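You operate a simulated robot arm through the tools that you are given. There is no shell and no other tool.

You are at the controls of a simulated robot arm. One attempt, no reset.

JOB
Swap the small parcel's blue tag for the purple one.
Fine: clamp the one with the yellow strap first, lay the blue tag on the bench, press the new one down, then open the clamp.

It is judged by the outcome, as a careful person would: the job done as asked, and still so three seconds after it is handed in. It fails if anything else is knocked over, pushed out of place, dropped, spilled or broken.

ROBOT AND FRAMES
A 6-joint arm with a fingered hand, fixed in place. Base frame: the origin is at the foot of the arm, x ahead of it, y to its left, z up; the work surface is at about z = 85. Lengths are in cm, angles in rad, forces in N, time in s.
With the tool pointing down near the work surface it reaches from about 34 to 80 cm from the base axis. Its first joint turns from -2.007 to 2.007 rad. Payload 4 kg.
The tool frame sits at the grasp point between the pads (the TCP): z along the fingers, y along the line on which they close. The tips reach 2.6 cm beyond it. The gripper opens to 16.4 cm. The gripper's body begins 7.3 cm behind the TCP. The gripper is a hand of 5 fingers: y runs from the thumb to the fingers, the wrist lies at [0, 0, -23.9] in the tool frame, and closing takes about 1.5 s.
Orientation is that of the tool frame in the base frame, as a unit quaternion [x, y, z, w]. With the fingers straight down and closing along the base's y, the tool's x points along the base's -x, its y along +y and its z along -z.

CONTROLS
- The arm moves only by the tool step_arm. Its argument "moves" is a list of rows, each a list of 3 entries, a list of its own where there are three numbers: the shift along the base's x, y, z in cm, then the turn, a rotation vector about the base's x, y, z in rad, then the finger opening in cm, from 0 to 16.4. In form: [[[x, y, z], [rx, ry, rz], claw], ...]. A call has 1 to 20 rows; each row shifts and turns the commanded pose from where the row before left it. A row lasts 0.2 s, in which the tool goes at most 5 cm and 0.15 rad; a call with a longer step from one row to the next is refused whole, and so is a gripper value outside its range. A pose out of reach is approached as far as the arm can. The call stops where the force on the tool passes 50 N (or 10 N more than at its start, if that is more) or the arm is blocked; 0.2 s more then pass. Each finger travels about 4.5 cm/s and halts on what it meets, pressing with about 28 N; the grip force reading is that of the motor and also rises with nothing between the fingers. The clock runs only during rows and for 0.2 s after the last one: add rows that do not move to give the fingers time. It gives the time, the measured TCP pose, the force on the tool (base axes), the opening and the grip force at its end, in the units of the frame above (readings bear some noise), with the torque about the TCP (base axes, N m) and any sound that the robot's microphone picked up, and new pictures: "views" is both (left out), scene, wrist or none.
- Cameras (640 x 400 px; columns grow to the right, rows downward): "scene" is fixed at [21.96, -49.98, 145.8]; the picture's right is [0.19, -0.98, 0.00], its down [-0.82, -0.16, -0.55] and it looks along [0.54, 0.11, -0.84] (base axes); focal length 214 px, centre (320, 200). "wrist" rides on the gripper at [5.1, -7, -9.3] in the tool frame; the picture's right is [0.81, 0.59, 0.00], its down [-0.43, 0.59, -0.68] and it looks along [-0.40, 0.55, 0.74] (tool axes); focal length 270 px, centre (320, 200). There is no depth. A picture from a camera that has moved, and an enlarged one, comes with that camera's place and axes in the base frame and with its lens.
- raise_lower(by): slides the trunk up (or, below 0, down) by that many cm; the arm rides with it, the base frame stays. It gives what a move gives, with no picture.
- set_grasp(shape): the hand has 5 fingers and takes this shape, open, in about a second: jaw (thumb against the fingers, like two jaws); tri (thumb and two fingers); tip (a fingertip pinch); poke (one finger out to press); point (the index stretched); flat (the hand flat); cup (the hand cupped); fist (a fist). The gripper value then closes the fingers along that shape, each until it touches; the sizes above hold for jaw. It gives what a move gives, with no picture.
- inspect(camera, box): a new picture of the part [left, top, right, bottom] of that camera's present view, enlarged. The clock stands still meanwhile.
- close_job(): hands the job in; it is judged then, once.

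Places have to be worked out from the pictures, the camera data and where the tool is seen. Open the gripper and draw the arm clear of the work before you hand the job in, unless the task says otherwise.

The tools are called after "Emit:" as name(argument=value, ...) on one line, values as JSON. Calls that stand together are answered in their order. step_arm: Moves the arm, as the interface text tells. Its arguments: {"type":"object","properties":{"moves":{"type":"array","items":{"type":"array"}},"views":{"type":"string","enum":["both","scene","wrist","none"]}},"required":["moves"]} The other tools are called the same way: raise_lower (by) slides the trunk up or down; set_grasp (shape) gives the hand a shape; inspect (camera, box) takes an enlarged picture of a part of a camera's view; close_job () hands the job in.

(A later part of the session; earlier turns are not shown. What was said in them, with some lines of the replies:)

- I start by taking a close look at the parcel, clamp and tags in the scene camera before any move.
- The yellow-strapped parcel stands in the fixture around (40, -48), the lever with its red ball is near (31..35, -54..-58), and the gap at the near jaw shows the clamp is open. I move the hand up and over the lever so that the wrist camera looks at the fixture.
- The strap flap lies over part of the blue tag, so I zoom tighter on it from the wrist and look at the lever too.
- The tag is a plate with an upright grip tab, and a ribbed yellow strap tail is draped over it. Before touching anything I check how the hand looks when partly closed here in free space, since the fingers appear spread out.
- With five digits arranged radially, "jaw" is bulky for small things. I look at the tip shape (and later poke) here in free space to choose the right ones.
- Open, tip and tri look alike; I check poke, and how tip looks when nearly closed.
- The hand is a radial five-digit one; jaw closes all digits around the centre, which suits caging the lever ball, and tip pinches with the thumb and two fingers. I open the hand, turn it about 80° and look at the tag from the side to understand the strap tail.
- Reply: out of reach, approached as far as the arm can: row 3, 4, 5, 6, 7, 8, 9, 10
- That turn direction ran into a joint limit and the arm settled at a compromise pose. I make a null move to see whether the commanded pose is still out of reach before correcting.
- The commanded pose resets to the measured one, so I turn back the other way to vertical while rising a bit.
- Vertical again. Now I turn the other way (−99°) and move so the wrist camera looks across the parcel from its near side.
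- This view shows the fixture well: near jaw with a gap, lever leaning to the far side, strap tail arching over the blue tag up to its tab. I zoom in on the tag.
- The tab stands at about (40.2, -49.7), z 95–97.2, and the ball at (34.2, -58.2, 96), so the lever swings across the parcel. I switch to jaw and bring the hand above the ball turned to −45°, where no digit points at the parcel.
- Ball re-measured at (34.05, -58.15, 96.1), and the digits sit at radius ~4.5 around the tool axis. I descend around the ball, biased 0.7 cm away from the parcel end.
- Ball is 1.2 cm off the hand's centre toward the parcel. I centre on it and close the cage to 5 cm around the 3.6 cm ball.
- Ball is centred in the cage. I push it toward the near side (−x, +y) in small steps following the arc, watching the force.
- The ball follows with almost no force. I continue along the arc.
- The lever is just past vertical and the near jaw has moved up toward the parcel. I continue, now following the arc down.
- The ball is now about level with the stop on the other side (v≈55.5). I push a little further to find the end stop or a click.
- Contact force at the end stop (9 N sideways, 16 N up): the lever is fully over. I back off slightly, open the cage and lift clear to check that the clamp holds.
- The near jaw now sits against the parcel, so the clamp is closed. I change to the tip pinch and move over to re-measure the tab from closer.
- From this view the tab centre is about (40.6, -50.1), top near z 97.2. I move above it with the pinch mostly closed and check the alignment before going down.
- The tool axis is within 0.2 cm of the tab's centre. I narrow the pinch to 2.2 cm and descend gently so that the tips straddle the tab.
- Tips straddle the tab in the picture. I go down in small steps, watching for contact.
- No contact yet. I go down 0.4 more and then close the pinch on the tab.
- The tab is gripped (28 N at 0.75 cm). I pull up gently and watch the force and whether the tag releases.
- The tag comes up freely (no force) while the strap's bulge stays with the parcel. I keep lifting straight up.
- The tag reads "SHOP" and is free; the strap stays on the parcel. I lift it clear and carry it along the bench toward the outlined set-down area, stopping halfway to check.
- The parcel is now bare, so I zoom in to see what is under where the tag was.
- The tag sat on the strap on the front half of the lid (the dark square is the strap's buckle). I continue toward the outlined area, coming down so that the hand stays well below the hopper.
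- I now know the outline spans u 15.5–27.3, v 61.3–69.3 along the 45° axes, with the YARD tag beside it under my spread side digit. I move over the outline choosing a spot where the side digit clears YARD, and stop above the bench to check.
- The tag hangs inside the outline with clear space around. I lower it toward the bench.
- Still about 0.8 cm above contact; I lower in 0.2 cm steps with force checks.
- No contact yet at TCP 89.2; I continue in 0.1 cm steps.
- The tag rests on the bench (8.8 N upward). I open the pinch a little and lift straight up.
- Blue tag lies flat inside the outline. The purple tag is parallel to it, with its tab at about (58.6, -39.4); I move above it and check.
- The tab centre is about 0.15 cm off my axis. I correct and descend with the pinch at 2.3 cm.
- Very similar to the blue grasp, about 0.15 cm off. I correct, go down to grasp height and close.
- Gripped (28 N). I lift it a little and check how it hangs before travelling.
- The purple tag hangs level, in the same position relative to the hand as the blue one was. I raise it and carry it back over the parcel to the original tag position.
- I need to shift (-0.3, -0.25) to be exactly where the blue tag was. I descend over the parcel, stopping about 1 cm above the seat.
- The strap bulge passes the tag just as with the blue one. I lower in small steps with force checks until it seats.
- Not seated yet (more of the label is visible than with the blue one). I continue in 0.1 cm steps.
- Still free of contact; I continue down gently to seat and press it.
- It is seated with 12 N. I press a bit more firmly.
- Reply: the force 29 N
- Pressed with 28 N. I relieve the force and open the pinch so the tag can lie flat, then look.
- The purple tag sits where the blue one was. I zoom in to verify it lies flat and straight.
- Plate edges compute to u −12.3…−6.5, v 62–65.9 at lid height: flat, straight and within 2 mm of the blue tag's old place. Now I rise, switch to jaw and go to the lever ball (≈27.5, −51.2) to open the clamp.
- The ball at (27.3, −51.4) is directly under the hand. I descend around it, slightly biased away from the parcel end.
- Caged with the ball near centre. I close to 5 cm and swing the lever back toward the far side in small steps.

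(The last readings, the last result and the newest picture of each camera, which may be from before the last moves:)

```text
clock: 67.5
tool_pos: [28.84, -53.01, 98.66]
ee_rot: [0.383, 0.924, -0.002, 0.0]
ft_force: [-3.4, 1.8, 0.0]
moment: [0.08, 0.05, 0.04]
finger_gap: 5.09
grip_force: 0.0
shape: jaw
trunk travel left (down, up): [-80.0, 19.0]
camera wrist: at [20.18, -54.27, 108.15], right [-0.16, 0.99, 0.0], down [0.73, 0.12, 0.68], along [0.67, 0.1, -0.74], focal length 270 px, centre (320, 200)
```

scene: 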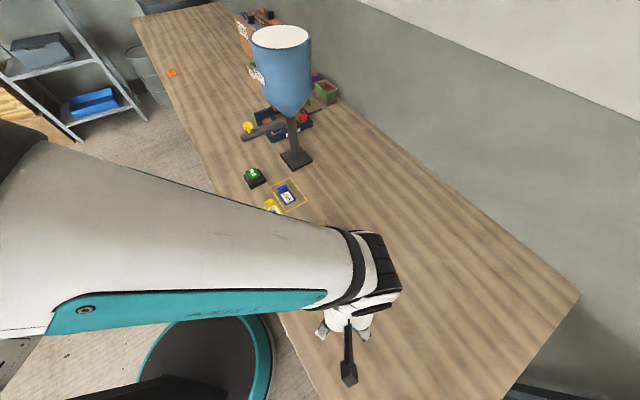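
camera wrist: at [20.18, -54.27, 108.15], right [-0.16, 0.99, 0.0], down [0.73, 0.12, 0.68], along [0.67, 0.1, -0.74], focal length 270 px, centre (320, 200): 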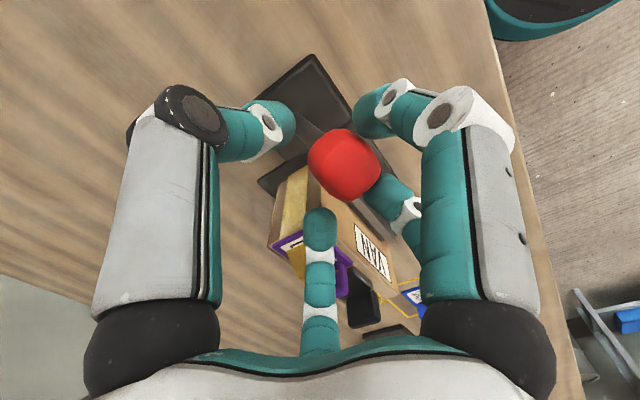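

The lever follows with a small resistance (4 N). I continue along the arc.

Emit:
step_arm(moves=[[[0.5, -0.5, 0.2], [0, 0, 0], 5], [[0.5, -0.5, 0.1], [0, 0, 0], 5], [[0.5, -0.5, 0.1], [0, 0, 0], 5], [[0.5, -0.5, 0.0], [0, 0, 0], 5]])

```text
clock: 68.5
tool_pos: [30.81, -55.16, 99.18]
ee_rot: [0.382, 0.924, -0.002, 0.0]
ft_force: [0.2, 0.6, 0.1]
moment: [0.05, 0.03, -0.02]
finger_gap: 5.06
grip_force: 0.2
shape: jaw
trunk travel left (down, up): [-80.0, 19.0]
camera wrist: at [22.29, -56.41, 108.61], right [-0.16, 0.99, 0.0], down [0.73, 0.12, 0.68], along [0.67, 0.1, -0.74], focal length 270 px, centre (320, 200)
```

scene: 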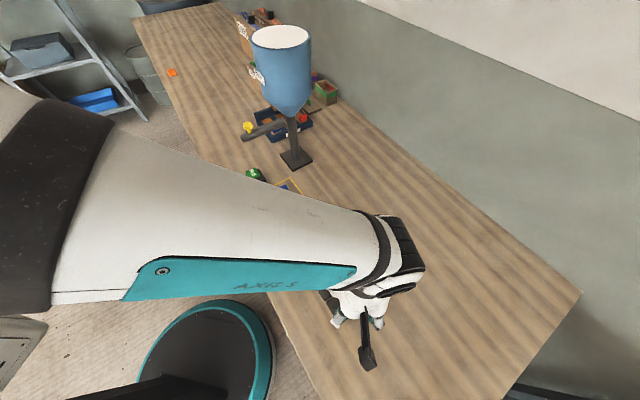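
wrist: 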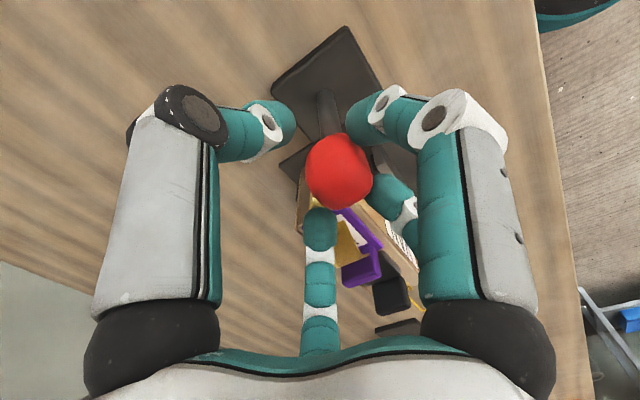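

The lever is about vertical. I carry on, following the arc down to the far side.

Emit:
step_arm(moves=[[[0.5, -0.5, -0.1], [0, 0, 0], 5], [[0.5, -0.5, -0.1], [0, 0, 0], 5], [[0.5, -0.5, -0.15], [0, 0, 0], 5], [[0.5, -0.5, -0.2], [0, 0, 0], 5], [[0.5, -0.5, -0.25], [0, 0, 0], 5]])

```text
clock: 69.7
tool_pos: [33.21, -57.57, 98.4]
ee_rot: [0.382, 0.924, -0.003, 0.001]
ft_force: [0.8, 0.3, 0.1]
moment: [0.04, -0.01, -0.01]
finger_gap: 5.04
grip_force: 0.1
shape: jaw
trunk travel left (down, up): [-80.0, 19.0]
camera wrist: at [24.72, -58.83, 107.8], right [-0.16, 0.99, 0.0], down [0.73, 0.12, 0.68], along [0.67, 0.1, -0.74], focal length 270 px, centre (320, 200)
```

scene: 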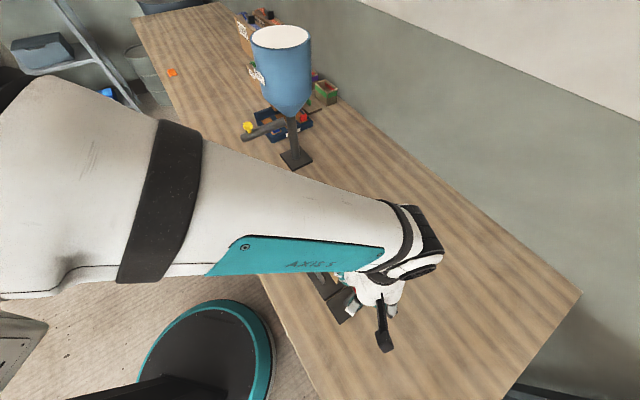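
wrist: 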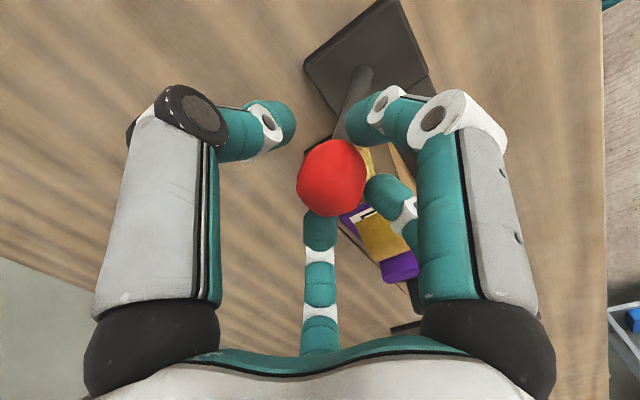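

Nearly there; I continue in smaller steps to the end stop.

Emit:
step_arm(moves=[[[0.4, -0.4, -0.25], [0, 0, 0], 5], [[0.4, -0.4, -0.25], [0, 0, 0], 5], [[0.3, -0.3, -0.2], [0, 0, 0], 5]])

```text
clock: 70.5
tool_pos: [34.48, -58.56, 97.6]
ee_rot: [0.382, 0.924, -0.003, -0.001]
ft_force: [-0.2, 0.1, 1.4]
moment: [0.01, 0.04, -0.01]
finger_gap: 5.07
grip_force: 0.1
shape: jaw
trunk travel left (down, up): [-80.0, 19.0]
camera wrist: at [25.9, -59.87, 107.03], right [-0.16, 0.99, 0.0], down [0.73, 0.12, 0.67], along [0.67, 0.1, -0.74], focal length 270 px, centre (320, 200)
```

scene: 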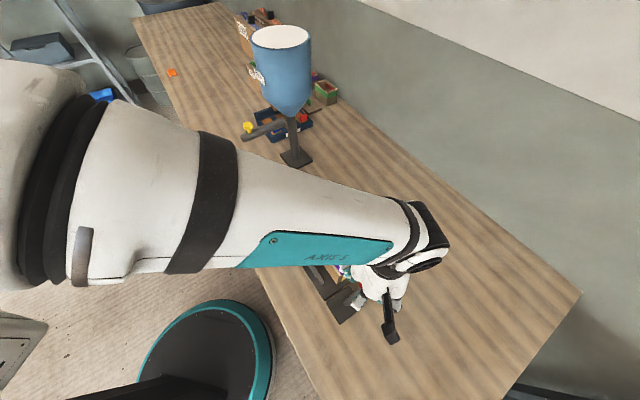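
wrist: 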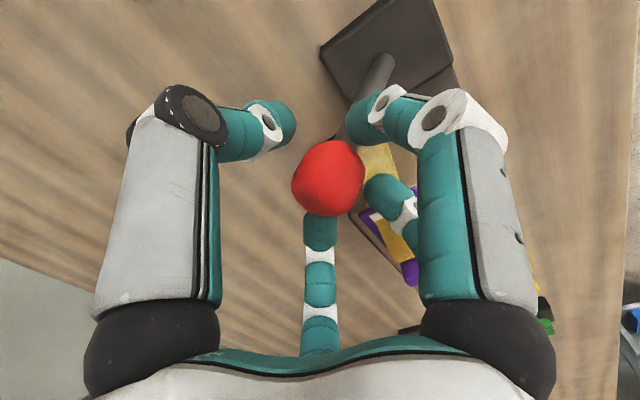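

The ball is back near its starting place (v≈65.3). I nudge a bit more to feel the stop.

Emit:
step_arm(moves=[[[0.3, -0.3, -0.15], [0, 0, 0], 5], [[0.25, -0.25, -0.15], [0, 0, 0], 5]], views="none")

Emit:
inspect(camera="wrist", box=[240, 0, 440, 220])

```text
clock: 71.1
tool_pos: [34.83, -59.12, 97.21]
ee_rot: [0.382, 0.924, -0.003, 0.0]
ft_force: [-4.5, 3.2, 7.3]
moment: [0.22, 0.34, -0.08]
finger_gap: 5.14
grip_force: 0.0
shape: jaw
trunk travel left (down, up): [-80.0, 19.0]
```

```text
1.82 times, centred on (340, 110) of wrist
camera zoom: at [26.31, -60.31, 106.83], right [-0.16, 0.99, 0.0], down [0.73, 0.12, 0.68], along [0.67, 0.1, -0.74], focal length 491 px, centre (284, 364)
```

zoom: 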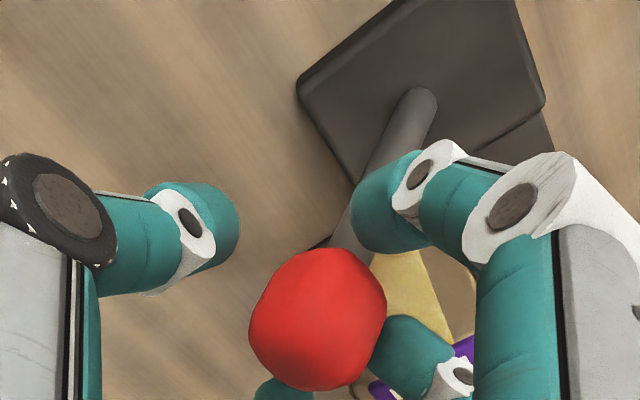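

The stop is reached (force rises to 9 N), so the lever is fully open. I relieve, widen the cage and lift straight up and away to look at the result.

Emit:
step_arm(moves=[[[-0.25, 0.25, 0.15], [0, 0, 0], 6], [[-0.2, 0.2, 0.1], [0, 0, 0], 8], [[0, 0, 0], [0, 0, 0], 9], [[0, 0, 0], [0, 0, 0], 9], [[0, 0, 1], [0, 0, 0], 9], [[0, 0, 2], [0, 0, 0], 9], [[0, 0, 3], [0, 0, 0], 9], [[0, 0, 3], [0, 0, 0], 9], [[0, 0, 3], [0, 0, 0], 9], [[0, 0, 3], [0, 0, 0], 9]])

Emit:
inspect(camera="wrist", box=[260, 20, 440, 220])

```text
clock: 73.3
tool_pos: [34.6, -58.88, 112.84]
ee_rot: [0.382, 0.924, -0.003, 0.0]
ft_force: [-0.2, 0.2, 0.2]
moment: [0.02, 0.02, -0.01]
finger_gap: 8.96
grip_force: 0.2
shape: jaw
trunk travel left (down, up): [-80.0, 19.0]
camera wrist: at [26.12, -60.08, 122.27], right [-0.16, 0.99, 0.0], down [0.73, 0.12, 0.68], along [0.67, 0.1, -0.74], focal length 270 px, centre (320, 200)
```

scene: 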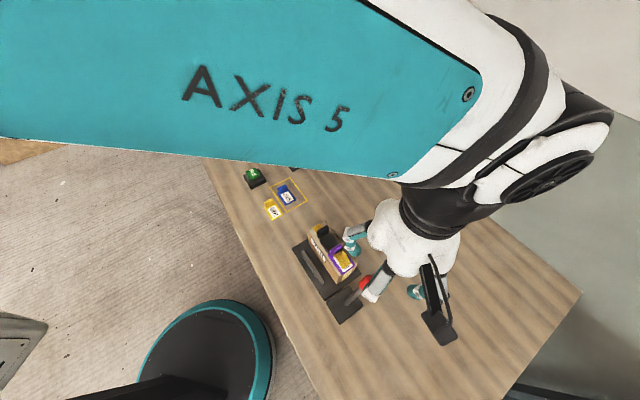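
wrist: 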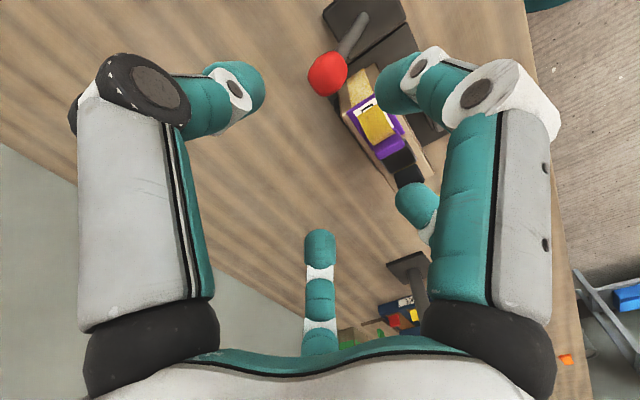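

```text
2.00 times, centred on (350, 120) of wrist
camera zoom: at [26.12, -60.08, 122.27], right [-0.16, 0.99, 0.0], down [0.73, 0.12, 0.68], along [0.67, 0.1, -0.74], focal length 541 px, centre (260, 360)
```

zoom: 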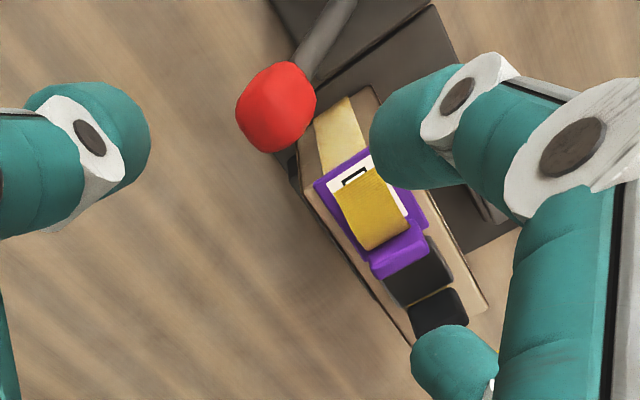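

Everything looks in place. I draw the arm clear, up toward its start position, to inspect the fixture with both cameras.

Emit:
step_arm(moves=[[[0, 0, 3], [0, 0, 0], 12], [[2, 1, 3], [0, 0, 0], 14], [[4, 2, 2], [0, 0, 0], 16.4], [[4, 2.5, 1], [0, 0, 0], 16.4], [[4, 2.5, 0], [0, 0, 0], 16.4], [[4, 3, 0], [0, 0, 0], 16.4], [[3, 3, 0], [0, 0, 0], 16.4]])

Emit:
inspect(camera="scene", box=[285, 215, 385, 325])

Emit:
inspect(camera="scene", box=[220, 130, 380, 300])

```text
clock: 74.9
tool_pos: [55.67, -44.54, 121.83]
ee_rot: [0.381, 0.925, -0.003, -0.001]
ft_force: [0.7, -0.1, 0.1]
moment: [0.01, 0.01, 0.0]
finger_gap: 16.38
grip_force: 0.1
shape: jaw
trunk travel left (down, up): [-80.0, 19.0]
camera wrist: at [47.18, -45.78, 131.26], right [-0.16, 0.99, 0.0], down [0.73, 0.12, 0.67], along [0.67, 0.1, -0.74], focal length 270 px, centre (320, 200)
```

scene: 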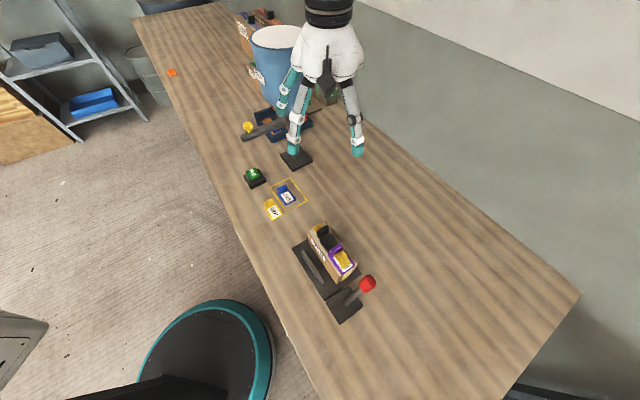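
wrist: 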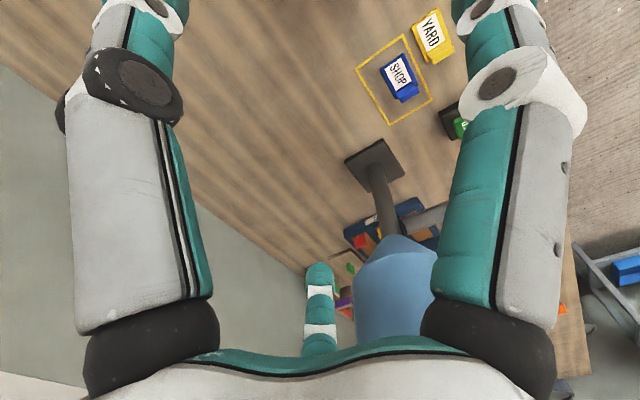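

```text
3.64 times, centred on (335, 270) of scene
camera zoom: at [21.96, -49.98, 145.8], right [0.19, -0.98, 0.0], down [-0.82, -0.16, -0.55], along [0.54, 0.11, -0.84], focal length 780 px, centre (266, -54)
```

zoom: 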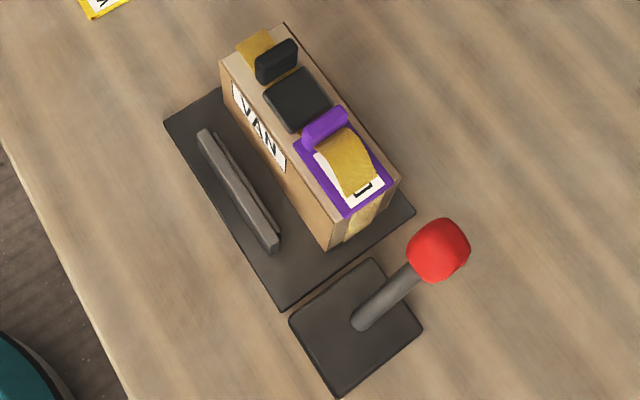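

```text
2.35 times, centred on (300, 215) of scene
camera zoom: at [21.96, -49.98, 145.8], right [0.19, -0.98, 0.0], down [-0.82, -0.16, -0.55], along [0.54, 0.11, -0.84], focal length 505 px, centre (367, 165)
```

zoom: 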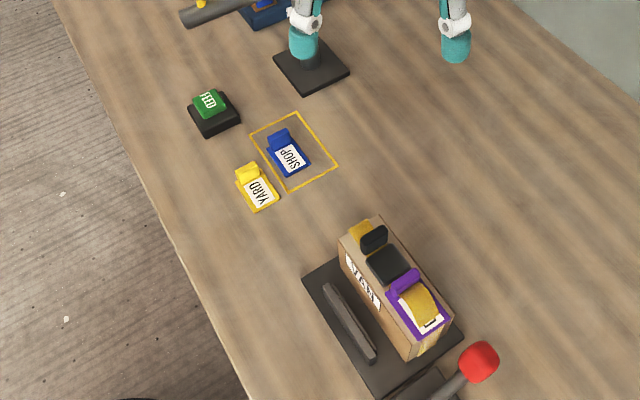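

The lever and jaw are back in the open position. The purple tag sits flat where the blue one was, the blue tag lies on the bench inside the outline, and YARD, FEED and the parcel are in order. The hand is open and clear, so I hand the job in.

Emit:
close_job()

```text
The job is handed in.
```

The blue tag is off the small parcel and the purple one is on in its place, and I've handed the job in.

- **Clamp:** I closed it on the parcel with the yellow strap before touching the tag. When the new tag was on, I opened it again, and the lever is back where it started.
- **Blue tag (SHOP):** it lies flat on the bench, inside the yellow outline.
- **Purple tag (DOCK):** it sits flat within about 2 mm of where the blue one was, pressed down at about 28 N. I didn't tug on it afterwards, so I haven't tested how firmly it holds.
- **Parcel position:** it sits a few millimetres from where it started, pushed against the far jaw by the clamp.

Nothing else on the bench looked moved in the last pictures. The hand is open and clear of the work.
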